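You operate a simulated robot arm through the tools that you are given. There is no shell and no other tool.

The job below is to be done with a simulated two-armed robot. You get a single attempt, and the scene is never put back.

## Task
Level the make-ready block by its bubble, pin it and clamp the die.
Fine: the pin locks the knobs; stand it in its cup meanwhile; bubble between the long lines. Set down upright: block pin.

The check looks at the end state, three seconds after you hand in, the way a careful person would. Anything else that was tipped, shoved, dropped, spilled or broken makes it a failure.

## Robot
Two 7-joint arms with fingered hands on one trunk that stands fixed in place. Base frame: the origin is at the foot of the trunk, x ahead of it, y to its left, z up; the work surface is at about z = 850. Readings come in mm, degrees, newtons and seconds.
The left shoulder is at [51, 152, 1147], the right one opposite. With the tool pointing down near the work surface each hand reaches from about 420 to 820 mm from the base axis, measured 20 degrees to its own side. Payload 3.8 kg a hand.
The tool frame of a hand sits at the grasp point between the pads (the TCP): z along the fingers, y along the line on which they close. The tips reach 30 mm beyond it. The gripper opens to 104 mm; its body begins 35 mm behind the TCP. The gripper is a hand of 5 fingers: y runs from the thumb to the fingers, the wrist lies at [-15, -104, -178] in the tool frame, and closing takes about 1.5 s.
Orientation is told as [roll, pitch, yaw] about the base's x, y, z axes, in that order, counted from this pose: with the fingers straight down and the wrist toward the robot, the tool's x, y and z point along [0, 1, 0], [1, 0, 0] and [0, 0, -1] of the base frame.

## Interface
- The arms move only by the tool servo_tool. It takes "left_series", "right_series" or both (then of equal length, played together; a hand with none holds still); each is a list of rows, each a list of 7 numbers: the turn, a rotation vector about the base's x, y, z in units of 45 degrees (1.0 is 45 degrees), then the shift along the base's x, y, z in units of 150 mm (1.0 is 150 mm), then the finger opening in mm, from 0 to 104. In form: [[wx, wy, wz, tx, ty, tz, claw], ...]. A call has 1 to 20 rows; each row is the pose to reach, as a shift and turn from the pose commanded when the call began. A call with a number of a shift or a turn outside -1 to 1 is refused whole. Rows are played at 5 a second. More than 50 mm and 8.6 degrees between two rows, or a gripper value outside its range, and nothing of the call is played. Where a pose cannot be reached the arm comes as near as it can. A force on the tool above 40 N (or 10 N above the force at the start of the call, whichever is more), or a blocked arm, ends the call early, and 0.2 s more pass. The fingers move at their own pace (about 72 mm/s each) and stop on an object; they squeeze with about 30 N. The grip force told is the motor's: it shows also when the fingers shut on nothing. Time passes only in rows, and 0.2 s behind the last, so rows that repeat a pose let the fingers close. The reply holds the time, the measured pose of the TCP, the force on the tool along the base axes, the opening and the grip force, in the units named above and with some noise, with the torque about the TCP (base axes, N m) and any sound that the robot's microphone picked up.
- Cameras (640 x 400 px; columns grow to the right, rows downward): "scene" is now at [149.7, 40.2, 1322]; the picture's right is [0.42, -0.90, -0.06], its down [-0.32, -0.09, -0.94] and it looks along [0.85, 0.42, -0.33] (base axes); focal length 294 px, centre (320, 200). "left" rides on the left gripper at [-80, -78, -141] in its tool frame; the picture's right is [-0.78, -0.30, 0.56], its down [0.53, -0.78, 0.33] and it looks along [0.33, 0.56, 0.76] (tool axes); focal length 247 px, centre (320, 200). "right" rides on the right gripper at [80, -78, -141] in its tool frame; the picture's right is [-0.78, 0.29, -0.56], its down [-0.53, -0.78, 0.33] and it looks along [-0.33, 0.56, 0.76] (tool axes); focal length 247 px, centre (320, 200). There is no depth. A picture from a camera that has moved, and an enlarged one, comes with that camera's place and axes in the base frame and with its lens.
- capture(camera): a new picture of that camera. It takes no simulated time.
- lift_body(by): moves the trunk up (or, below 0, down) by that many mm; the arms and the scene camera ride with it, the base frame stays. It gives what a move gives, with no picture.
- hand_shape(shape, hand): the hand has 5 fingers and takes this shape, open, in about a second: jaw (thumb against the fingers, like two jaws); tri (thumb and two fingers); tip (a fingertip pinch); poke (one finger out to press); point (the index stretched); flat (the hand flat); cup (the hand cupped); fist (a fist). The gripper value then closes the fingers along that shape, each until it touches; the sizes above hold for jaw. It gives what a move gives, with no picture.
- turn_head(pan, tilt): turns the head with the scene camera to pan (to the left, within 80 degrees either way) and tilt (down, from -29 to 69), counted from straight ahead of the robot (the tilt from the chest, where the trunk bows). It gives what a move gives.
- inspect(camera, box): a new picture of the part [left, top, right, bottom] of that camera's present view, enlarged. It takes no simulated time.
- close_job(): hands the job in; it is judged then, once.

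Places have to be worked out from the pictures, the camera data and where the tool is seen. Open the grippers and draw the arms clear of the work before you hand the job in, unless the task says otherwise.

The tools are called after "Call:" as name(argument=value, ...) on one line, values as JSON. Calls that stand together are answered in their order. servo_tool: Moves the arms, as the interface text tells. Its arguments: {"type":"object","properties":{"left_series":{"type":"array"},"right_series":{"type":"array"}},"required":[]} The other tools are called the same way: lift_body (by) moves the trunk up or down; hand_shape (shape, hand) gives the hand a shape; turn_head (pan, tilt) turns the head that bears the scene camera; capture (camera) takes a picture; inspect (camera, box) takes an enlarged picture of a part of a camera's view; close_job () hands the job in.

At the start:

```text
time_s: 0.0
left_tool_pos: [398.7, 467.0, 1083.6]
left_ee_rot: [0.0, 0.0, -0.1]
left_wrist_force: [-0.6, -0.3, 0.0]
left_moment: [-0.01, -0.03, 0.01]
left_width: 103.9
left_grip_force: 0.1
left_shape: jaw
right_tool_pos: [593.4, 21.8, 1207.9]
right_ee_rot: [0.1, 0.1, 0.1]
right_wrist_force: [-0.4, 0.4, -0.4]
right_moment: [-0.01, -0.01, -0.03]
right_width: 103.7
right_grip_force: 0.1
right_shape: jaw
trunk travel left (down, up): [-225.0, 231.0]
head pan, tilt (commanded): [25.2, 11.8]
```

scene: 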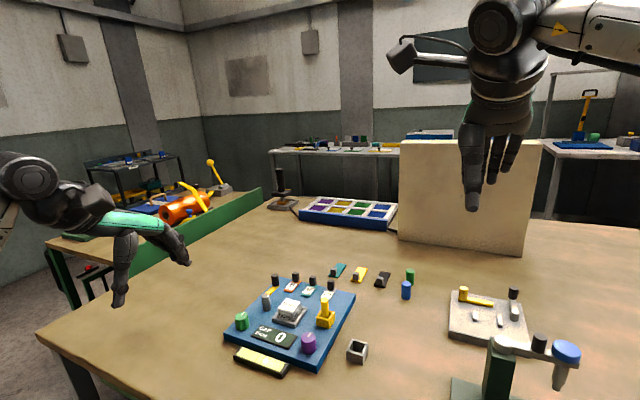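
right: 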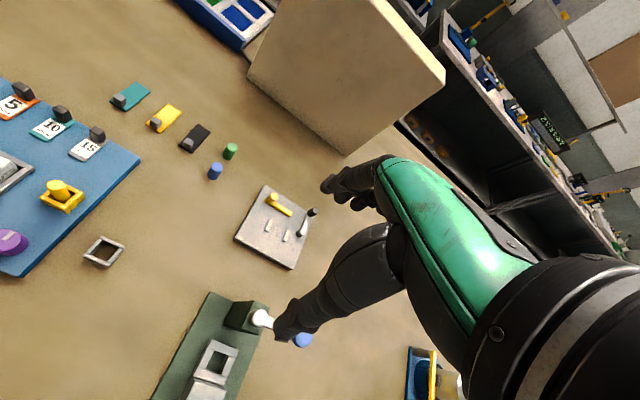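
left: 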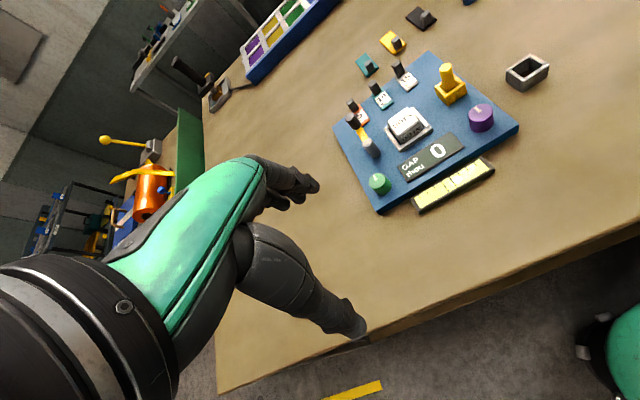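

The scene shows a blue block with a level vial, knobs, a yellow pin, and a clamp. I'll look closer at the block and the neighbouring devices before moving.

Call:
inspect(camera="scene", box=[220, 250, 380, 390])

Call:
inspect(camera="scene", box=[430, 270, 600, 400])

Call:
inspect(camera="left", box=[320, 30, 560, 230])

Call:
inspect(camera="right", box=[140, 170, 340, 400])

```text
2.86 times, centred on (300, 320) of scene
camera zoom: at [149.7, 40.2, 1322.0], right [0.42, -0.9, -0.06], down [-0.32, -0.09, -0.94], along [0.85, 0.42, -0.33], focal length 840 px, centre (377, -143)
```

zoom: 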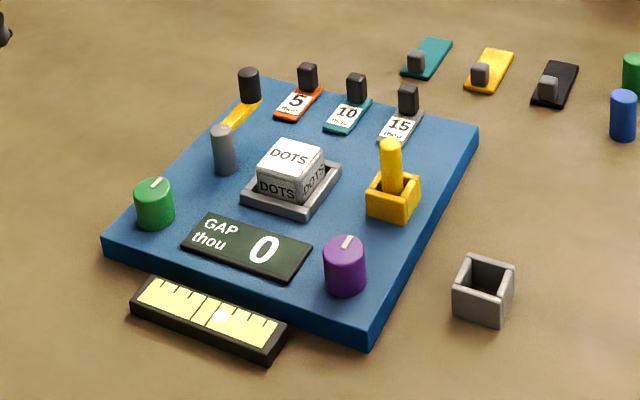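

```text
3.08 times, centred on (515, 335) of scene
camera zoom: at [149.7, 40.2, 1322.0], right [0.42, -0.9, -0.06], down [-0.32, -0.09, -0.94], along [0.85, 0.42, -0.33], focal length 905 px, centre (-280, -215)
```

zoom: 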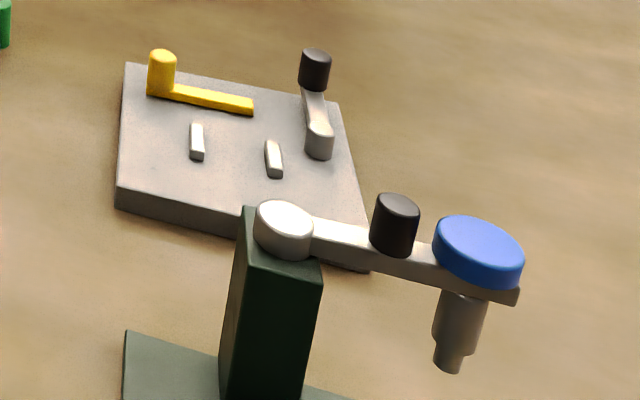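

```text
2.00 times, centred on (440, 130) of left
camera zoom: at [321.4, 387.6, 1224.3], right [-0.3, -0.78, -0.56], down [-0.78, 0.53, -0.33], along [0.56, 0.33, -0.76], focal length 494 px, centre (80, 340)
```

zoom: 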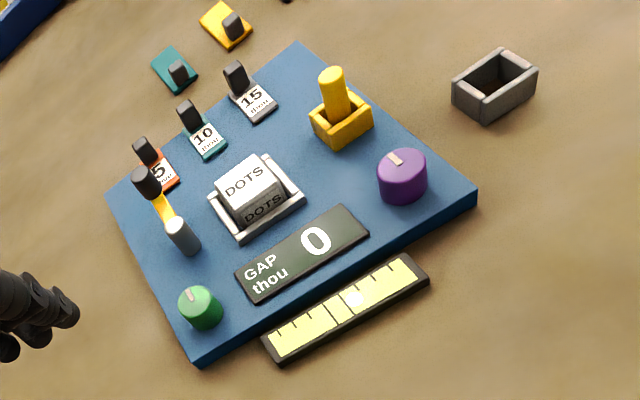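

```text
1.74 times, centred on (240, 285) of right
camera zoom: at [516.5, 100.9, 1348.5], right [0.3, -0.78, 0.56], down [-0.78, -0.54, -0.33], along [0.56, -0.33, -0.76], focal length 430 px, centre (459, 52)
```

zoom: 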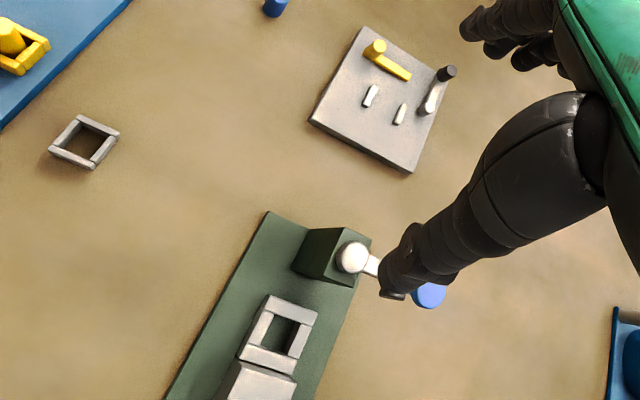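

The bubble sits to the right of the two long lines, and the yellow pin stands in its yellow socket. I'll tilt the head down and toward the workpiece for a steeper view of everything.

Call:
turn_head(pan=15, tilt=40)

Call:
capture(camera="scene")

```text
time_s: 0.9
left_tool_pos: [399.5, 466.8, 1084.1]
left_ee_rot: [0.0, 0.0, 0.1]
left_wrist_force: [0.5, 0.4, 0.0]
left_moment: [0.01, -0.02, -0.01]
left_width: 103.8
left_grip_force: 0.0
left_shape: jaw
right_tool_pos: [593.2, 20.6, 1207.9]
right_ee_rot: [-0.1, 0.0, 0.1]
right_wrist_force: [0.0, 0.2, 0.7]
right_moment: [0.04, 0.0, 0.01]
right_width: 103.6
right_grip_force: 0.0
right_shape: jaw
trunk travel left (down, up): [-225.0, 231.0]
head pan, tilt (commanded): [15.0, 40.0]
```

```text
taken
camera scene: at [141.2, 22.4, 1278.0], right [0.26, -0.97, -0.04], down [-0.72, -0.17, -0.67], along [0.64, 0.2, -0.74], focal length 294 px, centre (320, 200)
```

scene: 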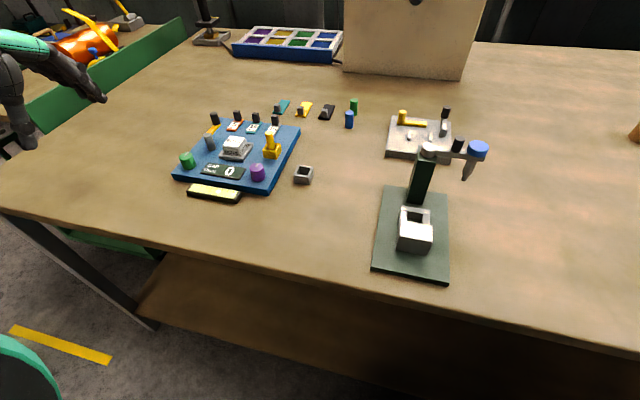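

Now I get a steeper picture; I'll enlarge the block and cup and the other fixtures in this view.

Call:
inspect(camera="scene", box=[165, 90, 325, 210])

Call:
inspect(camera="scene", box=[360, 90, 520, 290])

Call:
capture(camera="left")

```text
3.33 times, centred on (245, 150) of scene
camera zoom: at [141.2, 22.4, 1278.0], right [0.26, -0.97, -0.04], down [-0.72, -0.17, -0.67], along [0.64, 0.2, -0.74], focal length 980 px, centre (570, 367)
```

zoom: 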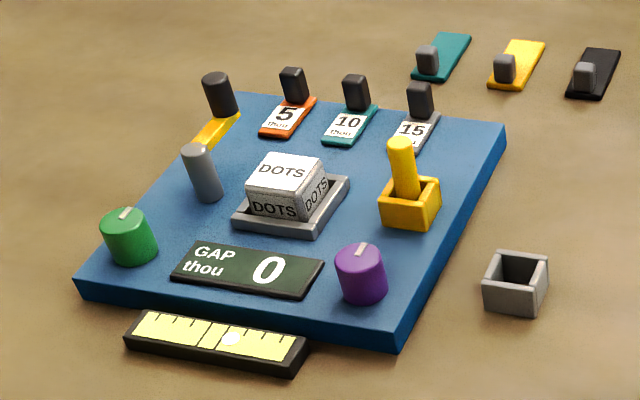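

```text
2.00 times, centred on (440, 190) of scene
camera zoom: at [141.2, 22.4, 1278.0], right [0.26, -0.97, -0.04], down [-0.72, -0.17, -0.67], along [0.64, 0.2, -0.74], focal length 588 px, centre (80, 220)
```

zoom: 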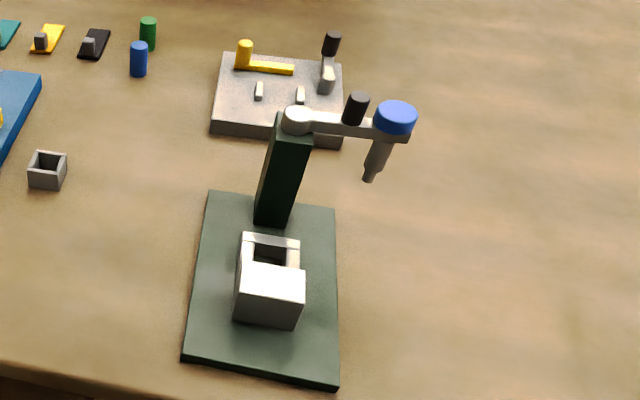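

```text
taken
camera left: at [321.3, 387.5, 1224.3], right [-0.3, -0.78, -0.56], down [-0.78, 0.53, -0.33], along [0.56, 0.33, -0.76], focal length 247 px, centre (320, 200)
```

left: 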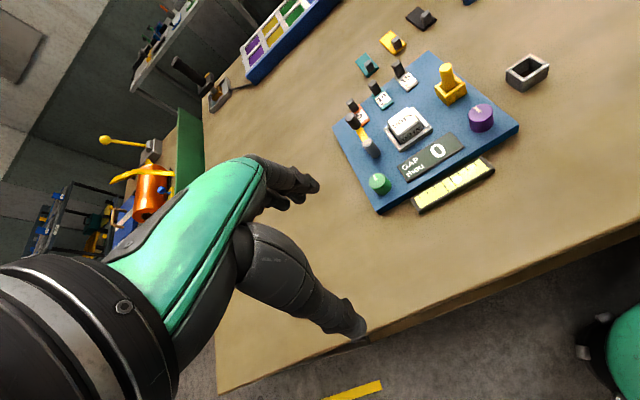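

The block has a grey post with a yellow bar and black knob (the clamp), the die, knobs and vial. I'll bring the left hand's camera nearer, staying well above everything.

Call:
servo_tool(left_series=[[0, 0, 0, 0.05, -0.25, -0.09, 104], [0, 0, 0, 0.1, -0.5, -0.18, 104], [0, 0, 0, 0.15, -0.75, -0.27, 104], [0, 0, 0, 0.2, -1.0, -0.36, 104]])

Call:
capture(camera="left")

```text
time_s: 1.9
left_tool_pos: [431.8, 313.9, 1029.3]
left_ee_rot: [0.0, 0.0, 0.1]
left_wrist_force: [0.6, 0.2, 1.1]
left_moment: [0.01, 0.01, -0.01]
left_width: 103.7
left_grip_force: 0.0
left_shape: jaw
right_tool_pos: [593.6, 20.4, 1208.0]
right_ee_rot: [0.0, 0.1, 0.1]
right_wrist_force: [0.6, -0.2, 0.4]
right_moment: [0.04, 0.02, -0.02]
right_width: 103.5
right_grip_force: 0.1
right_shape: jaw
trunk travel left (down, up): [-225.0, 231.0]
head pan, tilt (commanded): [15.0, 40.0]
```

```text
taken
camera left: at [353.1, 234.7, 1170.3], right [-0.3, -0.78, -0.56], down [-0.78, 0.53, -0.33], along [0.55, 0.33, -0.76], focal length 247 px, centre (320, 200)
```

left: 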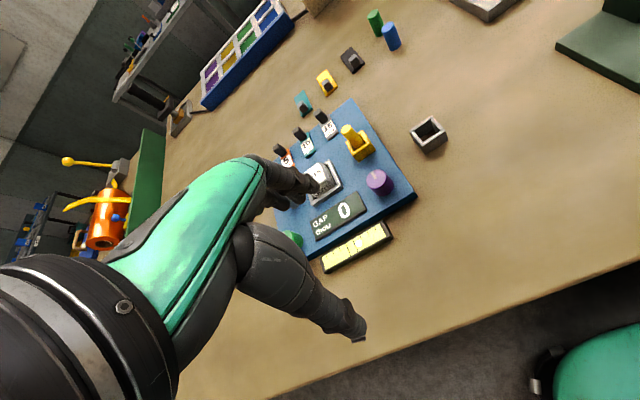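

The block is aligned with the base axes, about x 502–718, y 240–452; pin top is near (611, 265, 921) and cup near (563, 184). I'll zoom in closely on the clamp, vial and pin with the scene camera.

Call:
inspect(camera="scene", box=[195, 100, 255, 165])

Call:
inspect(camera="scene", box=[255, 120, 320, 190])

Call:
inspect(camera="scene", box=[175, 145, 275, 210])

```text
6.15 times, centred on (225, 132) of scene
camera zoom: at [141.8, 21.6, 1277.9], right [0.26, -0.97, -0.04], down [-0.72, -0.17, -0.67], along [0.64, 0.2, -0.74], focal length 1810 px, centre (905, 615)
```

zoom: 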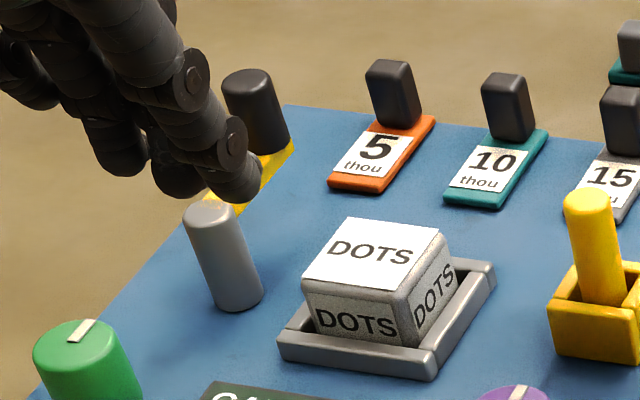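

```text
5.71 times, centred on (288, 155) of scene
camera zoom: at [141.8, 21.6, 1277.9], right [0.26, -0.97, -0.04], down [-0.72, -0.17, -0.67], along [0.64, 0.2, -0.74], focal length 1680 px, centre (506, 457)
```

zoom: 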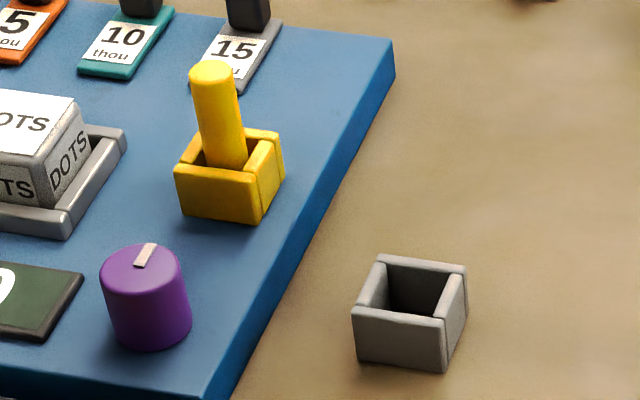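

```text
6.15 times, centred on (225, 178) of scene
camera zoom: at [141.8, 21.6, 1277.9], right [0.26, -0.97, -0.04], down [-0.72, -0.17, -0.67], along [0.64, 0.2, -0.74], focal length 1810 px, centre (905, 338)
```

zoom: 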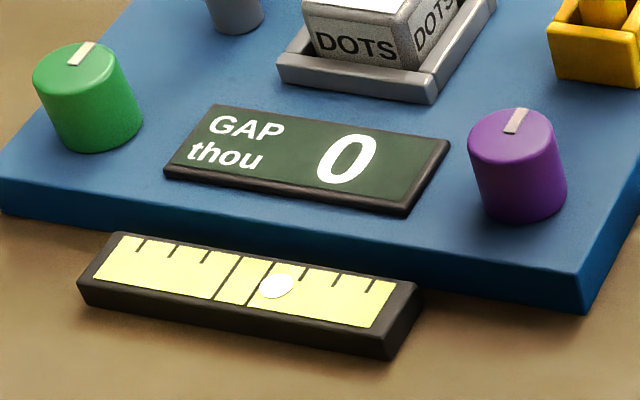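

The bubble is just right of the right-hand long line, and the clamp is a yellow arm on top of the grey post with a black handle at its far end. I'll try the pinch shape on the left hand and see how the fingers lie.

Call:
hand_shape(hand="left", shape="tip")

Call:
capture(camera="left")

Call:
inspect(camera="scene", box=[60, 0, 320, 200])

```text
time_s: 2.8
left_tool_pos: [431.3, 316.2, 1029.4]
left_ee_rot: [0.0, 0.0, 0.0]
left_wrist_force: [0.2, -0.4, 0.6]
left_moment: [0.0, 0.01, 0.01]
left_width: 103.9
left_grip_force: 0.0
left_shape: tip
right_tool_pos: [593.7, 21.2, 1207.4]
right_ee_rot: [0.0, 0.1, 0.2]
right_wrist_force: [0.6, 0.5, 0.6]
right_moment: [0.02, 0.0, 0.01]
right_width: 103.6
right_grip_force: 0.1
right_shape: jaw
trunk travel left (down, up): [-225.0, 231.0]
head pan, tilt (commanded): [15.0, 40.0]
```

```text
taken
camera left: at [352.5, 236.1, 1170.6], right [-0.3, -0.78, -0.56], down [-0.78, 0.53, -0.33], along [0.56, 0.33, -0.76], focal length 247 px, centre (320, 200)
```

left: 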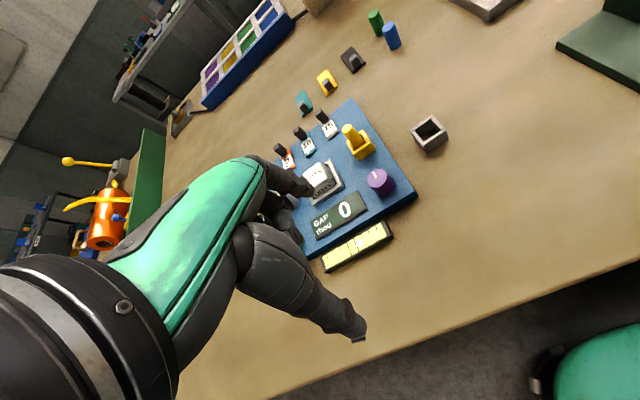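

```text
2.00 times, centred on (190, 100) of scene
camera zoom: at [141.2, 22.4, 1277.9], right [0.26, -0.97, -0.04], down [-0.72, -0.17, -0.67], along [0.64, 0.2, -0.74], focal length 588 px, centre (580, 400)
```

zoom: 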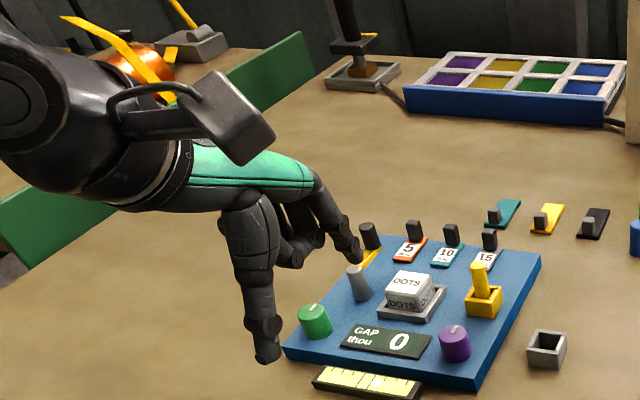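

The pinch shape leaves only thumb and index extended, good for the pin. I'll carry the left hand forward at height toward the pin, staying about 100 mm above its top.

Call:
servo_tool(left_series=[[0, 0, 0, 0.25, -0.085, 0, 70], [0, 0, 0, 0.5, -0.17, 0, 70], [0, 0, 0, 0.75, -0.255, 0, 70], [0, 0, 0, 1.0, -0.34, 0, 70], [0, 0, 0, 1.0, -0.34, 0, 70]])

Call:
capture(camera="left")

Call:
capture(camera="scene")

```text
time_s: 4.0
left_tool_pos: [580.9, 267.3, 1029.4]
left_ee_rot: [0.1, -0.1, 0.0]
left_wrist_force: [0.2, -0.4, 0.6]
left_moment: [0.02, -0.02, 0.01]
left_width: 70.4
left_grip_force: 0.1
left_shape: tip
right_tool_pos: [593.2, 21.2, 1207.6]
right_ee_rot: [0.0, 0.0, 0.1]
right_wrist_force: [0.4, -0.4, 0.0]
right_moment: [0.01, -0.02, 0.02]
right_width: 103.3
right_grip_force: 0.0
right_shape: jaw
trunk travel left (down, up): [-225.0, 231.0]
head pan, tilt (commanded): [15.0, 40.0]
```

```text
taken
camera left: at [502.2, 187.1, 1170.3], right [-0.3, -0.78, -0.56], down [-0.78, 0.53, -0.33], along [0.56, 0.33, -0.76], focal length 247 px, centre (320, 200)
```

left: 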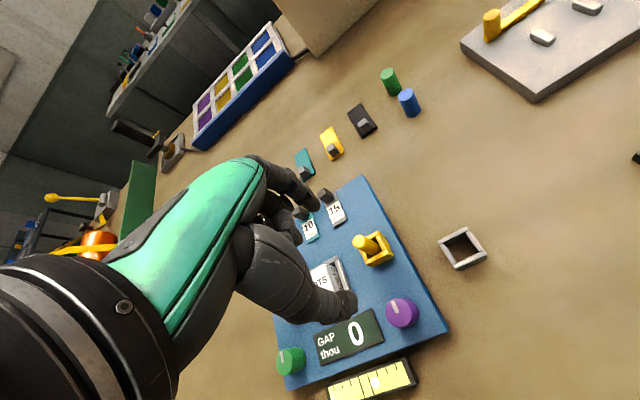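

```text
taken
camera scene: at [140.6, 22.8, 1278.0], right [0.26, -0.97, -0.04], down [-0.72, -0.17, -0.67], along [0.64, 0.2, -0.74], focal length 294 px, centre (320, 200)
```

scene: 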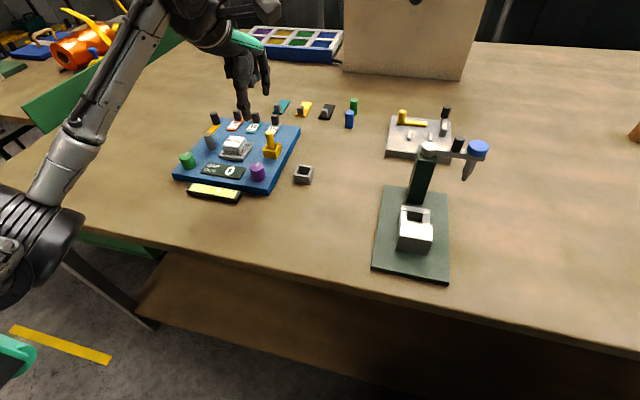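

I'll zoom in on the pin, cup and clamp from this nearer hand camera to pin down their positions.

Call:
inspect(camera="left", box=[320, 200, 500, 312])

Call:
inspect(camera="scene", box=[170, 90, 330, 190])

```text
3.56 times, centred on (410, 256) of left
camera zoom: at [502.2, 187.1, 1170.3], right [-0.3, -0.78, -0.56], down [-0.78, 0.53, -0.33], along [0.56, 0.33, -0.76], focal length 878 px, centre (0, 1)
```

zoom: 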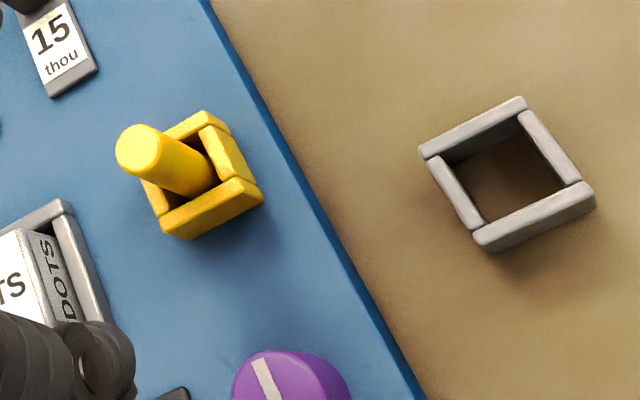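

```text
4.00 times, centred on (250, 140) of scene
camera zoom: at [140.6, 22.8, 1278.0], right [0.26, -0.97, -0.04], down [-0.72, -0.17, -0.67], along [0.64, 0.2, -0.74], focal length 1176 px, centre (600, 440)
```

zoom: 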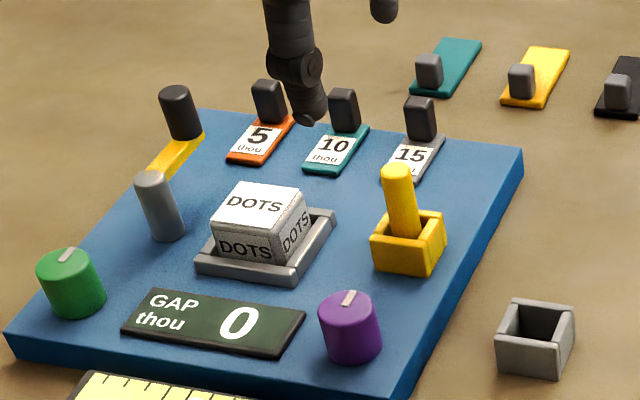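

Triangulating the pictures puts the pin top near (604.5, 268.5, 925) and the cup centre near (562, 186) with its rim at about z 876. I'll move over the pin and come down part way to check the fingers' alignment.

Call:
servo_tool(left_series=[[0, 0, 0, 0.08, 0.0067, 0, 56], [0, 0, 0, 0.16, 0.0133, -0.1, 56], [0, 0, 0, 0.16, 0.0133, -0.25, 56], [0, 0, 0, 0.16, 0.0133, -0.43, 56], [0, 0, 0, 0.16, 0.0133, -0.43, 56]])

Call:
capture(camera="left")

Call:
inspect(camera="scene", box=[170, 70, 330, 190])

```text
time_s: 5.2
left_tool_pos: [603.7, 266.9, 966.7]
left_ee_rot: [0.0, 0.0, -0.1]
left_wrist_force: [0.6, 0.6, -0.3]
left_moment: [-0.01, 0.02, 0.0]
left_width: 56.2
left_grip_force: 0.0
left_shape: tip
right_tool_pos: [593.2, 21.2, 1207.3]
right_ee_rot: [0.0, 0.1, 0.1]
right_wrist_force: [-0.4, 0.4, 0.6]
right_moment: [0.0, -0.02, 0.0]
right_width: 103.5
right_grip_force: 0.1
right_shape: jaw
trunk travel left (down, up): [-225.0, 231.0]
head pan, tilt (commanded): [15.0, 40.0]
```

```text
taken
camera left: at [526.2, 188.2, 1107.0], right [-0.3, -0.78, -0.56], down [-0.78, 0.53, -0.33], along [0.56, 0.33, -0.76], focal length 247 px, centre (320, 200)
```

left: 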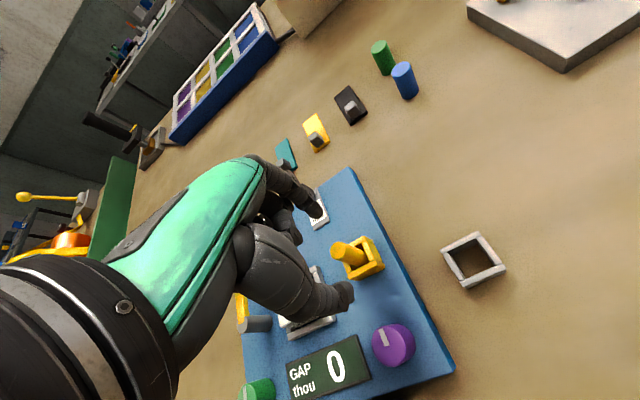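

```text
3.33 times, centred on (250, 130) of scene
camera zoom: at [141.2, 22.3, 1278.0], right [0.26, -0.97, -0.04], down [-0.72, -0.17, -0.67], along [0.64, 0.2, -0.74], focal length 980 px, centre (553, 433)
```

zoom: 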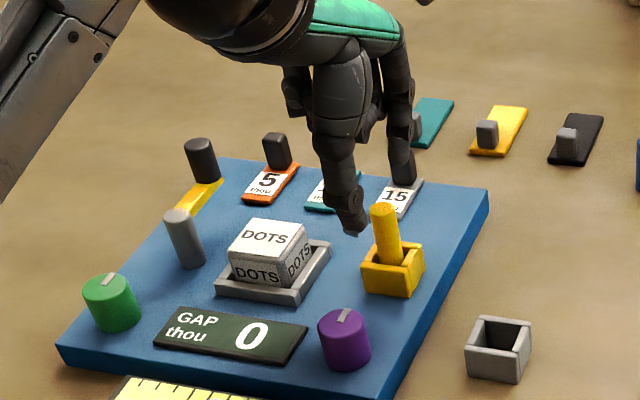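

The hand is above the pin; I'll zoom to compare the pin's top with the line between thumb and index tips.

Call:
inspect(camera="left", box=[270, 180, 430, 320])

Call:
inspect(camera="scene", box=[235, 85, 300, 150])

```text
2.86 times, centred on (350, 250) of left
camera zoom: at [526.2, 188.2, 1107.0], right [-0.3, -0.78, -0.56], down [-0.78, 0.53, -0.33], along [0.56, 0.33, -0.76], focal length 706 px, centre (234, 57)
```

zoom: 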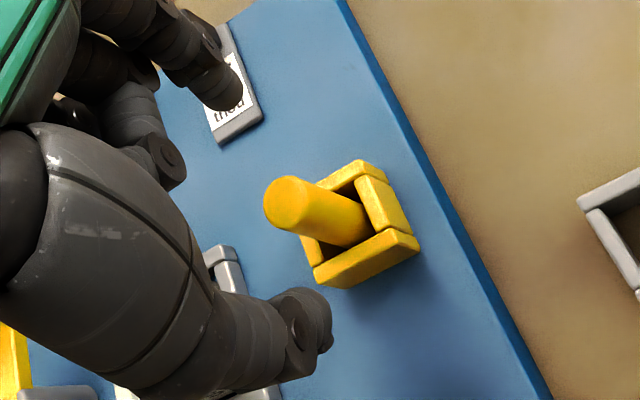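

```text
6.15 times, centred on (268, 118) of scene
camera zoom: at [141.2, 22.3, 1278.0], right [0.26, -0.97, -0.04], down [-0.72, -0.17, -0.67], along [0.64, 0.2, -0.74], focal length 1810 px, centre (643, 708)
```

zoom: 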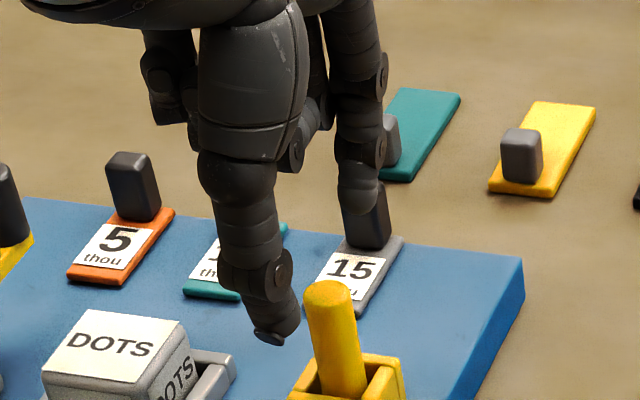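

The pin lies on the line between thumb and index. I'll lower so that the pinch is at the pin's upper part (TCP about z 921), leaving the tips above the socket rim.

Call:
servo_tool(left_series=[[0, 0, 0, 0, 0.008, -0.1, 56], [0, 0, 0, 0, 0.008, -0.2, 56], [0, 0, 0, 0, 0.008, -0.3, 56], [0, 0, 0, 0, 0.008, -0.3, 56]])

Call:
inspect(camera="left", box=[270, 180, 430, 320])

Call:
inspect(camera="scene", box=[235, 95, 300, 170])

```text
time_s: 6.2
left_tool_pos: [602.5, 270.0, 921.5]
left_ee_rot: [-0.1, -0.1, 0.0]
left_wrist_force: [1.2, 1.1, 5.9]
left_moment: [0.06, -0.04, 0.03]
left_width: 56.6
left_grip_force: 0.1
left_shape: tip
right_tool_pos: [593.6, 21.2, 1207.9]
right_ee_rot: [0.0, 0.1, 0.1]
right_wrist_force: [-0.1, -0.2, 0.3]
right_moment: [0.0, -0.04, 0.01]
right_width: 103.7
right_grip_force: 0.1
right_shape: jaw
trunk travel left (down, up): [-225.0, 231.0]
head pan, tilt (commanded): [15.0, 40.0]
```

```text
2.86 times, centred on (350, 250) of left
camera zoom: at [524.6, 189.7, 1061.8], right [-0.29, -0.78, -0.56], down [-0.78, 0.53, -0.33], along [0.56, 0.33, -0.76], focal length 706 px, centre (234, 57)
```

zoom: 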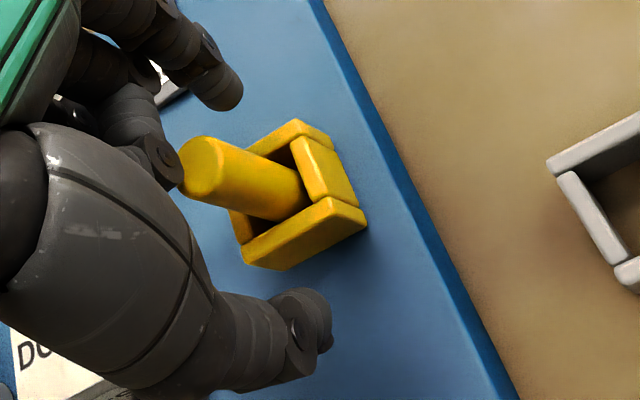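

```text
5.33 times, centred on (268, 132) of scene
camera zoom: at [140.6, 22.1, 1278.1], right [0.26, -0.97, -0.04], down [-0.72, -0.17, -0.67], along [0.64, 0.2, -0.74], focal length 1568 px, centre (600, 560)
```

zoom: 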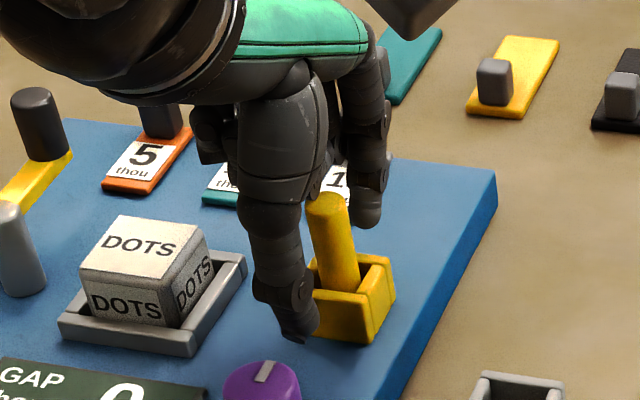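

A 5.9 N upward force appears, so a curled finger is likely resting on the pin's top. I'll raise 8 mm and see whether the force vanishes.

Call:
servo_tool(left_series=[[0, 0, 0, 0, 0, 0.03, 56], [0, 0, 0, 0, 0, 0.055, 56], [0, 0, 0, 0, 0, 0.055, 56]])

Call:
inspect(camera="left", box=[270, 180, 430, 320])

Call:
inspect(camera="scene", box=[235, 95, 300, 170])

```text
time_s: 7.0
left_tool_pos: [604.2, 269.5, 928.4]
left_ee_rot: [0.0, -0.1, 0.0]
left_wrist_force: [-0.1, -0.8, 0.3]
left_moment: [0.0, 0.02, 0.02]
left_width: 56.4
left_grip_force: 0.1
left_shape: tip
right_tool_pos: [593.3, 22.0, 1208.1]
right_ee_rot: [0.0, 0.1, 0.1]
right_wrist_force: [-0.3, -0.2, 0.8]
right_moment: [-0.01, 0.02, -0.02]
right_width: 103.7
right_grip_force: 0.0
right_shape: jaw
trunk travel left (down, up): [-225.0, 231.0]
head pan, tilt (commanded): [15.0, 40.0]
```

```text
2.86 times, centred on (350, 250) of left
camera zoom: at [525.7, 189.9, 1069.1], right [-0.3, -0.78, -0.56], down [-0.78, 0.53, -0.33], along [0.56, 0.33, -0.76], focal length 706 px, centre (234, 57)
```

zoom: 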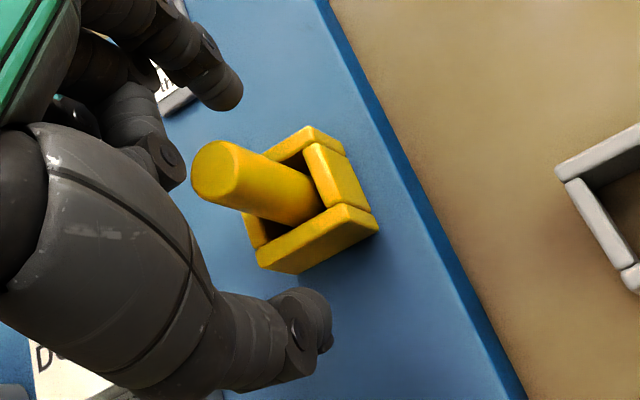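

```text
5.33 times, centred on (268, 132) of scene
camera zoom: at [141.3, 22.4, 1277.9], right [0.26, -0.97, -0.04], down [-0.72, -0.17, -0.67], along [0.64, 0.2, -0.74], focal length 1568 px, centre (600, 560)
```

zoom: 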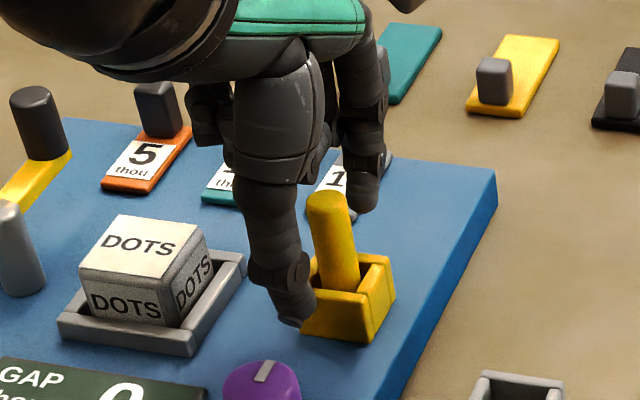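

The force is gone at TCP z 928 and the pin top still reads (604, 269, 925), unmoved. I'll close the pinch on the pin.

Call:
servo_tool(left_series=[[0, 0, 0, 0, 0, 0, 40], [0, 0, 0, 0, 0, 0, 25], [0, 0, 0, 0, 0, 0, 12], [0, 0, 0, 0, 0, 0, 5], [0, 0, 0, 0, 0, 0, 5], [0, 0, 0, 0, 0, 0, 5], [0, 0, 0, 0, 0, 0, 5]])

Call:
inspect(camera="left", box=[270, 180, 430, 320])

Call:
inspect(camera="scene", box=[235, 95, 300, 170])

```text
time_s: 8.6
left_tool_pos: [604.3, 268.4, 927.5]
left_ee_rot: [-0.1, 0.0, -0.1]
left_wrist_force: [-0.5, 0.4, -0.2]
left_moment: [0.0, 0.01, -0.02]
left_width: 10.4
left_grip_force: 30.2
left_shape: tip
right_tool_pos: [594.7, 21.4, 1207.7]
right_ee_rot: [0.0, 0.2, 0.1]
right_wrist_force: [0.6, 0.1, -0.1]
right_moment: [0.0, 0.01, 0.04]
right_width: 103.6
right_grip_force: 0.1
right_shape: jaw
trunk travel left (down, up): [-225.0, 231.0]
head pan, tilt (commanded): [15.0, 40.0]
```

```text
2.86 times, centred on (350, 250) of left
camera zoom: at [525.9, 189.9, 1069.0], right [-0.3, -0.78, -0.56], down [-0.78, 0.53, -0.33], along [0.56, 0.33, -0.76], focal length 706 px, centre (234, 57)
```

zoom: 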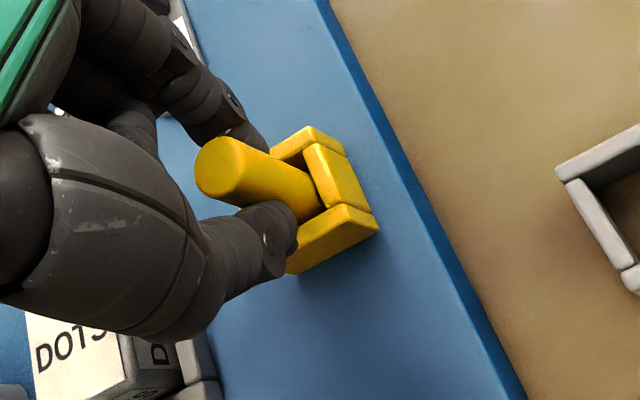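

```text
5.33 times, centred on (268, 132) of scene
camera zoom: at [141.4, 22.4, 1277.9], right [0.26, -0.97, -0.04], down [-0.72, -0.17, -0.67], along [0.64, 0.2, -0.74], focal length 1568 px, centre (600, 560)
```

zoom: 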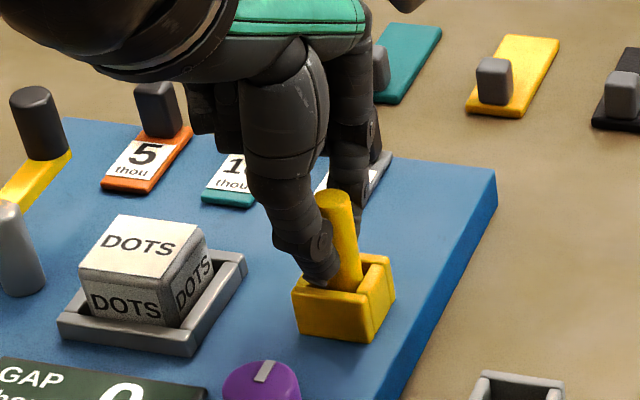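

The pinch holds the pin (width 10.4 mm, 30 N). I'll lift it straight up 66 mm.

Call:
servo_tool(left_series=[[0, 0, 0, 0, 0, 0.05, 5], [0, 0, 0, 0, 0, 0.11, 5], [0, 0, 0, 0, 0, 0.18, 5], [0, 0, 0, 0, 0, 0.26, 5], [0, 0, 0, 0, 0, 0.35, 5], [0, 0, 0, 0, 0, 0.44, 5], [0, 0, 0, 0, 0, 0.44, 5]])

Call:
capture(camera="left")

Call:
inspect(camera="scene", box=[170, 80, 330, 200])

```text
time_s: 10.2
left_tool_pos: [602.1, 269.0, 994.1]
left_ee_rot: [-0.1, 0.1, 0.1]
left_wrist_force: [0.1, -0.2, -0.1]
left_moment: [0.04, -0.02, -0.02]
left_width: 10.8
left_grip_force: 30.3
left_shape: tip
right_tool_pos: [593.5, 22.0, 1208.0]
right_ee_rot: [0.0, 0.1, 0.1]
right_wrist_force: [-0.2, 0.0, -0.1]
right_moment: [-0.02, 0.0, -0.02]
right_width: 103.5
right_grip_force: 0.0
right_shape: jaw
trunk travel left (down, up): [-225.0, 231.0]
head pan, tilt (commanded): [15.0, 40.0]
```

```text
taken
camera left: at [525.4, 189.9, 1134.3], right [-0.3, -0.78, -0.56], down [-0.78, 0.53, -0.33], along [0.56, 0.33, -0.76], focal length 247 px, centre (320, 200)
```

left: 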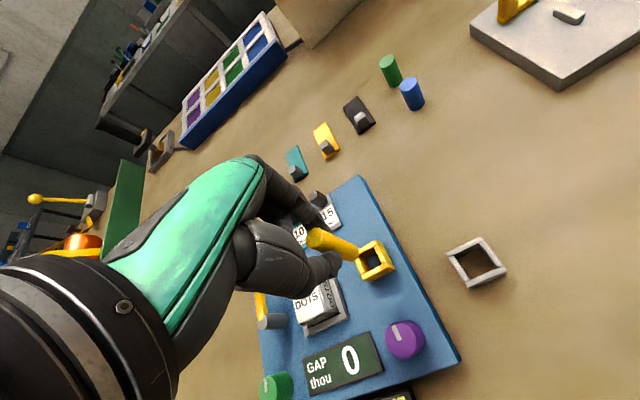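

```text
3.33 times, centred on (250, 140) of scene
camera zoom: at [141.5, 22.5, 1277.9], right [0.26, -0.97, -0.04], down [-0.72, -0.17, -0.67], along [0.64, 0.2, -0.74], focal length 980 px, centre (553, 400)
```

zoom: 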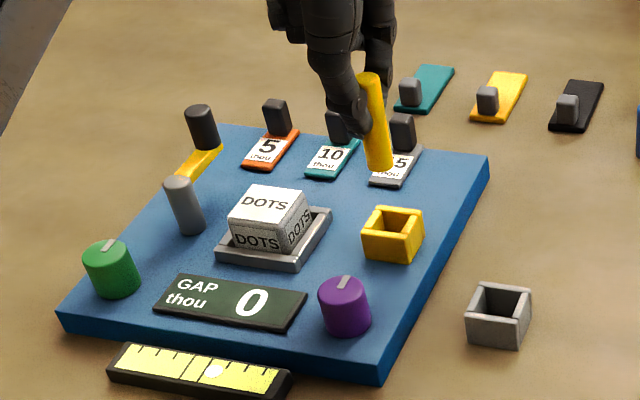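

The pin is out and held nearly upright. I'll zoom to measure its pose in the hand before carrying it to the cup.

Call:
inspect(camera="left", box=[280, 200, 420, 300])

Call:
inspect(camera="scene", box=[235, 80, 325, 185])

```text
4.00 times, centred on (350, 250) of left
camera zoom: at [525.4, 189.9, 1134.3], right [-0.3, -0.78, -0.56], down [-0.78, 0.53, -0.33], along [0.56, 0.33, -0.76], focal length 988 px, centre (200, 0)
```

zoom: 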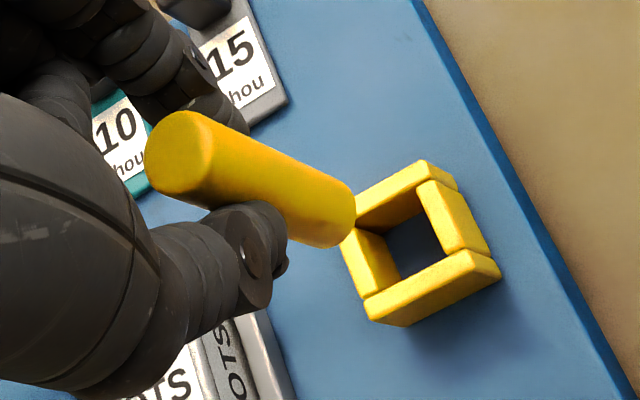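

```text
3.81 times, centred on (280, 132) of scene
camera zoom: at [141.5, 22.5, 1277.9], right [0.26, -0.97, -0.04], down [-0.72, -0.17, -0.67], along [0.64, 0.2, -0.74], focal length 1120 px, centre (472, 457)
```

zoom: 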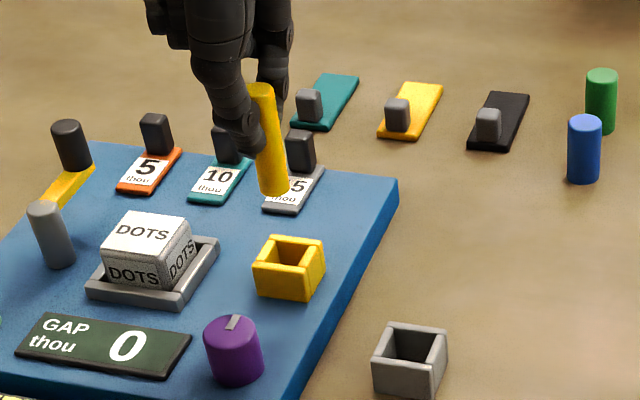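

The pin's bottom is about 61 mm below the TCP and the pin is within about 2.5° of vertical. I'll carry it over the cup at this height and check alignment.

Call:
servo_tool(left_series=[[0, 0, 0, -0.09, -0.18, 0, 5], [0, 0, 0, -0.18, -0.37, 0, 5], [0, 0, 0, -0.273, -0.553, 0, 5], [0, 0, 0, -0.273, -0.553, 0, 5]])

Call:
inspect(camera="left", box=[280, 200, 420, 300])

Call:
inspect(camera="scene", box=[260, 100, 350, 195])

```text
time_s: 11.2
left_tool_pos: [562.0, 185.6, 993.4]
left_ee_rot: [-0.1, 0.0, 0.1]
left_wrist_force: [0.7, 0.6, -1.7]
left_moment: [-0.01, -0.01, -0.05]
left_width: 10.6
left_grip_force: 29.6
left_shape: tip
right_tool_pos: [594.4, 21.5, 1207.1]
right_ee_rot: [0.0, 0.0, 0.1]
right_wrist_force: [0.1, -0.8, -0.2]
right_moment: [-0.03, -0.01, -0.01]
right_width: 103.5
right_grip_force: 0.2
right_shape: jaw
trunk travel left (down, up): [-225.0, 231.0]
head pan, tilt (commanded): [15.0, 40.0]
```

```text
4.00 times, centred on (350, 250) of left
camera zoom: at [484.2, 106.0, 1133.9], right [-0.3, -0.78, -0.56], down [-0.78, 0.53, -0.33], along [0.56, 0.33, -0.76], focal length 988 px, centre (200, 0)
```

zoom: 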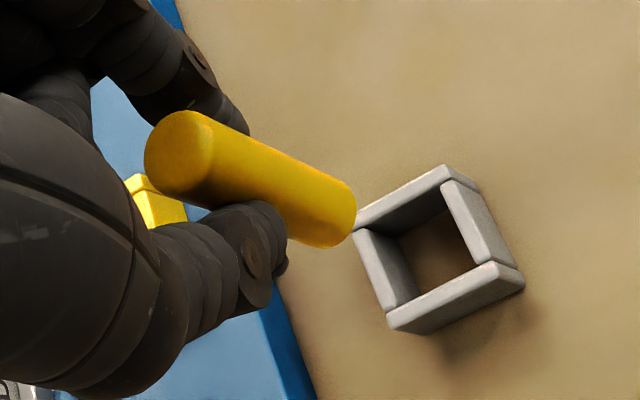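

```text
4.21 times, centred on (305, 148) of scene
camera zoom: at [141.5, 22.7, 1277.9], right [0.26, -0.97, -0.04], down [-0.72, -0.17, -0.67], along [0.64, 0.2, -0.74], focal length 1238 px, centre (383, 421)
```

zoom: 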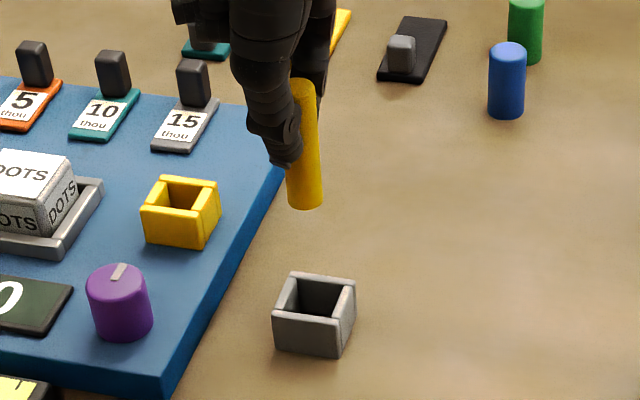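

The vertical line below the pin's end passes within about 1.5 mm of the cup's centre in both views. I'll lower to just above the rim and confirm.

Call:
servo_tool(left_series=[[0, 0, 0, 0.005, 0, -0.12, 5], [0, 0, 0, 0.005, 0, -0.24, 5], [0, 0, 0, 0.005, 0, -0.34, 5], [0, 0, 0, 0.005, 0, -0.34, 5]])

Call:
inspect(camera="left", box=[280, 200, 420, 300])

Call:
inspect(camera="scene", box=[270, 125, 340, 195])

```text
time_s: 12.2
left_tool_pos: [561.7, 185.3, 942.5]
left_ee_rot: [0.0, 0.0, -0.1]
left_wrist_force: [-0.5, -0.3, -0.6]
left_moment: [-0.02, -0.01, 0.0]
left_width: 10.4
left_grip_force: 30.0
left_shape: tip
right_tool_pos: [595.1, 21.0, 1207.4]
right_ee_rot: [0.0, 0.0, 0.1]
right_wrist_force: [-0.6, 0.2, -0.7]
right_moment: [0.02, -0.01, 0.01]
right_width: 103.8
right_grip_force: 0.0
right_shape: jaw
trunk travel left (down, up): [-225.0, 231.0]
head pan, tilt (commanded): [15.0, 40.0]
```

```text
4.00 times, centred on (350, 250) of left
camera zoom: at [484.2, 106.2, 1083.3], right [-0.3, -0.78, -0.56], down [-0.78, 0.53, -0.33], along [0.56, 0.33, -0.76], focal length 988 px, centre (200, 0)
```

zoom: 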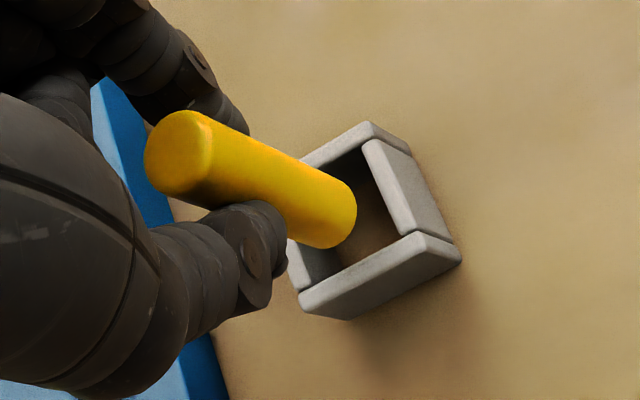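

```text
5.71 times, centred on (305, 160) of scene
camera zoom: at [141.4, 22.3, 1277.9], right [0.26, -0.97, -0.04], down [-0.72, -0.17, -0.67], along [0.64, 0.2, -0.74], focal length 1680 px, centre (406, 429)
```

zoom: 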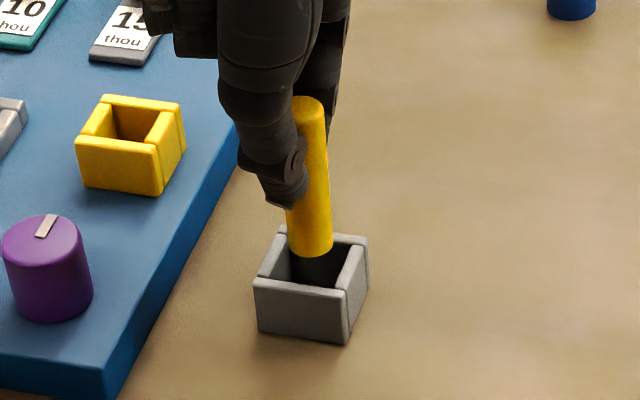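

The pin's end is centred above the cup opening. I'll lower it slowly to the cup floor, watching the force.

Call:
servo_tool(left_series=[[0, 0, 0, 0, 0, -0.05, 5], [0, 0, 0, 0, 0, -0.1, 5], [0, 0, 0, 0, 0, -0.14, 5], [0, 0, 0, 0, 0, -0.165, 5], [0, 0, 0, 0, 0, -0.18, 5], [0, 0, 0, 0, 0, -0.187, 5]])

Call:
inspect(camera="left", box=[280, 200, 420, 300])

Call:
inspect(camera="scene", box=[270, 125, 340, 195])

```text
time_s: 13.6
left_tool_pos: [562.7, 186.4, 916.1]
left_ee_rot: [0.0, -0.1, 0.0]
left_wrist_force: [-0.5, -0.3, -1.7]
left_moment: [0.02, 0.0, -0.02]
left_width: 10.6
left_grip_force: 30.5
left_shape: tip
right_tool_pos: [593.5, 21.3, 1208.4]
right_ee_rot: [0.1, 0.2, 0.1]
right_wrist_force: [-0.3, -0.1, -0.8]
right_moment: [0.0, -0.01, 0.01]
right_width: 103.5
right_grip_force: 0.1
right_shape: jaw
trunk travel left (down, up): [-225.0, 231.0]
head pan, tilt (commanded): [15.0, 40.0]
```

```text
4.00 times, centred on (350, 250) of left
camera zoom: at [485.0, 106.5, 1056.1], right [-0.3, -0.78, -0.56], down [-0.78, 0.53, -0.33], along [0.56, 0.33, -0.76], focal length 988 px, centre (200, 0)
```

zoom: 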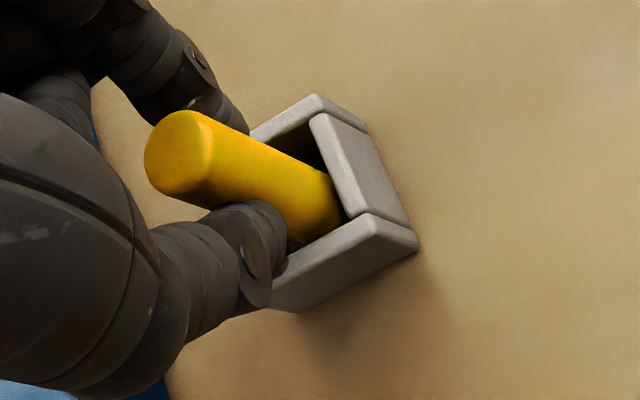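

```text
5.71 times, centred on (305, 160) of scene
camera zoom: at [141.4, 22.3, 1277.9], right [0.26, -0.97, -0.04], down [-0.72, -0.17, -0.67], along [0.64, 0.2, -0.74], focal length 1680 px, centre (406, 429)
```

zoom: 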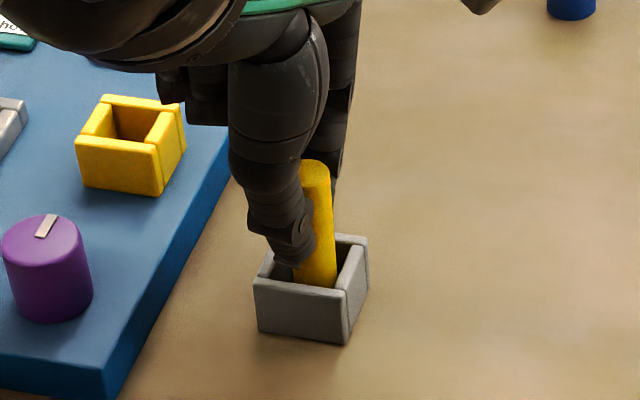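

No floor contact yet. I'll step down another few millimetres until a slight contact force shows.

Call:
servo_tool(left_series=[[0, 0, 0, 0, 0, -0.007, 5], [0, 0, 0, 0, 0, -0.014, 5], [0, 0, 0, 0, 0, -0.021, 5]])

```text
time_s: 14.4
left_tool_pos: [562.3, 186.0, 912.9]
left_ee_rot: [0.0, 0.0, 0.0]
left_wrist_force: [-0.6, 0.3, 0.0]
left_moment: [0.01, 0.0, 0.01]
left_width: 10.2
left_grip_force: 30.0
left_shape: tip
right_tool_pos: [593.2, 20.5, 1206.5]
right_ee_rot: [0.1, 0.1, 0.1]
right_wrist_force: [1.1, 0.0, 0.3]
right_moment: [-0.01, -0.04, 0.04]
right_width: 103.7
right_grip_force: 0.1
right_shape: jaw
trunk travel left (down, up): [-225.0, 231.0]
head pan, tilt (commanded): [15.0, 40.0]
```

Still no contact; a couple of millimetres more.

Call:
servo_tool(left_series=[[0, 0, 0, 0, 0, -0.007, 5], [0, 0, 0, 0, 0, -0.014, 5], [0, 0, 0, 0, 0, -0.02, 5]])

Call:
inspect(camera="left", box=[280, 200, 420, 300])

Call:
inspect(camera="scene", box=[270, 125, 340, 195])

```text
time_s: 15.2
left_tool_pos: [563.6, 185.9, 908.9]
left_ee_rot: [0.0, 0.0, 0.1]
left_wrist_force: [-0.3, 0.0, -0.2]
left_moment: [0.01, -0.01, 0.01]
left_width: 10.4
left_grip_force: 30.2
left_shape: tip
right_tool_pos: [592.4, 21.3, 1207.9]
right_ee_rot: [-0.1, 0.1, 0.1]
right_wrist_force: [0.5, 0.3, 1.0]
right_moment: [0.01, 0.03, 0.02]
right_width: 103.8
right_grip_force: 0.1
right_shape: jaw
trunk travel left (down, up): [-225.0, 231.0]
head pan, tilt (commanded): [15.0, 40.0]
```

```text
4.00 times, centred on (350, 250) of left
camera zoom: at [485.7, 106.6, 1049.5], right [-0.3, -0.78, -0.56], down [-0.78, 0.53, -0.33], along [0.56, 0.33, -0.76], focal length 988 px, centre (200, 0)
```

zoom: 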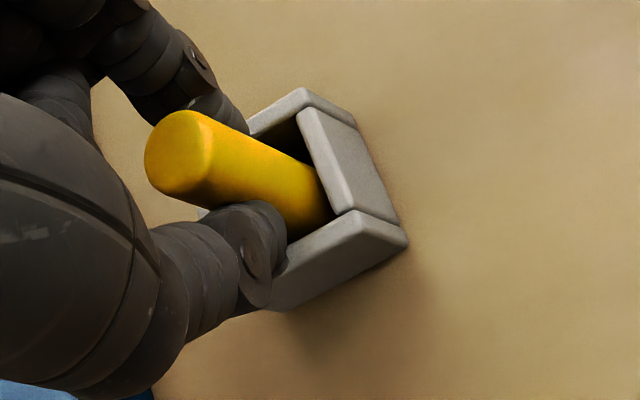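

```text
5.71 times, centred on (305, 160) of scene
camera zoom: at [141.4, 22.4, 1277.9], right [0.26, -0.97, -0.04], down [-0.72, -0.17, -0.67], along [0.64, 0.2, -0.74], focal length 1680 px, centre (406, 429)
```

zoom: 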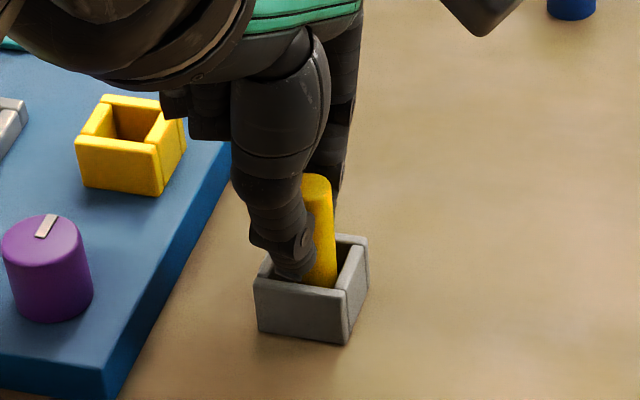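

The pin top is around z 907, so the floor may be a few millimetres lower. I'll keep stepping down in tiny steps with a watch on force.

Call:
servo_tool(left_series=[[0, 0, 0, 0, 0, -0.007, 5], [0, 0, 0, 0, 0, -0.014, 5], [0, 0, 0, 0, 0, -0.02, 5]])

```text
time_s: 16.0
left_tool_pos: [563.6, 186.1, 908.4]
left_ee_rot: [-0.1, -0.2, 0.1]
left_wrist_force: [-0.7, 0.7, 6.3]
left_moment: [0.0, -0.03, 0.01]
left_width: 10.5
left_grip_force: 30.1
left_shape: tip
right_tool_pos: [592.0, 22.4, 1207.9]
right_ee_rot: [0.0, 0.1, 0.1]
right_wrist_force: [-1.1, 0.4, 0.3]
right_moment: [-0.03, 0.02, 0.0]
right_width: 103.5
right_grip_force: 0.0
right_shape: jaw
trunk travel left (down, up): [-225.0, 231.0]
head pan, tilt (commanded): [15.0, 40.0]
```

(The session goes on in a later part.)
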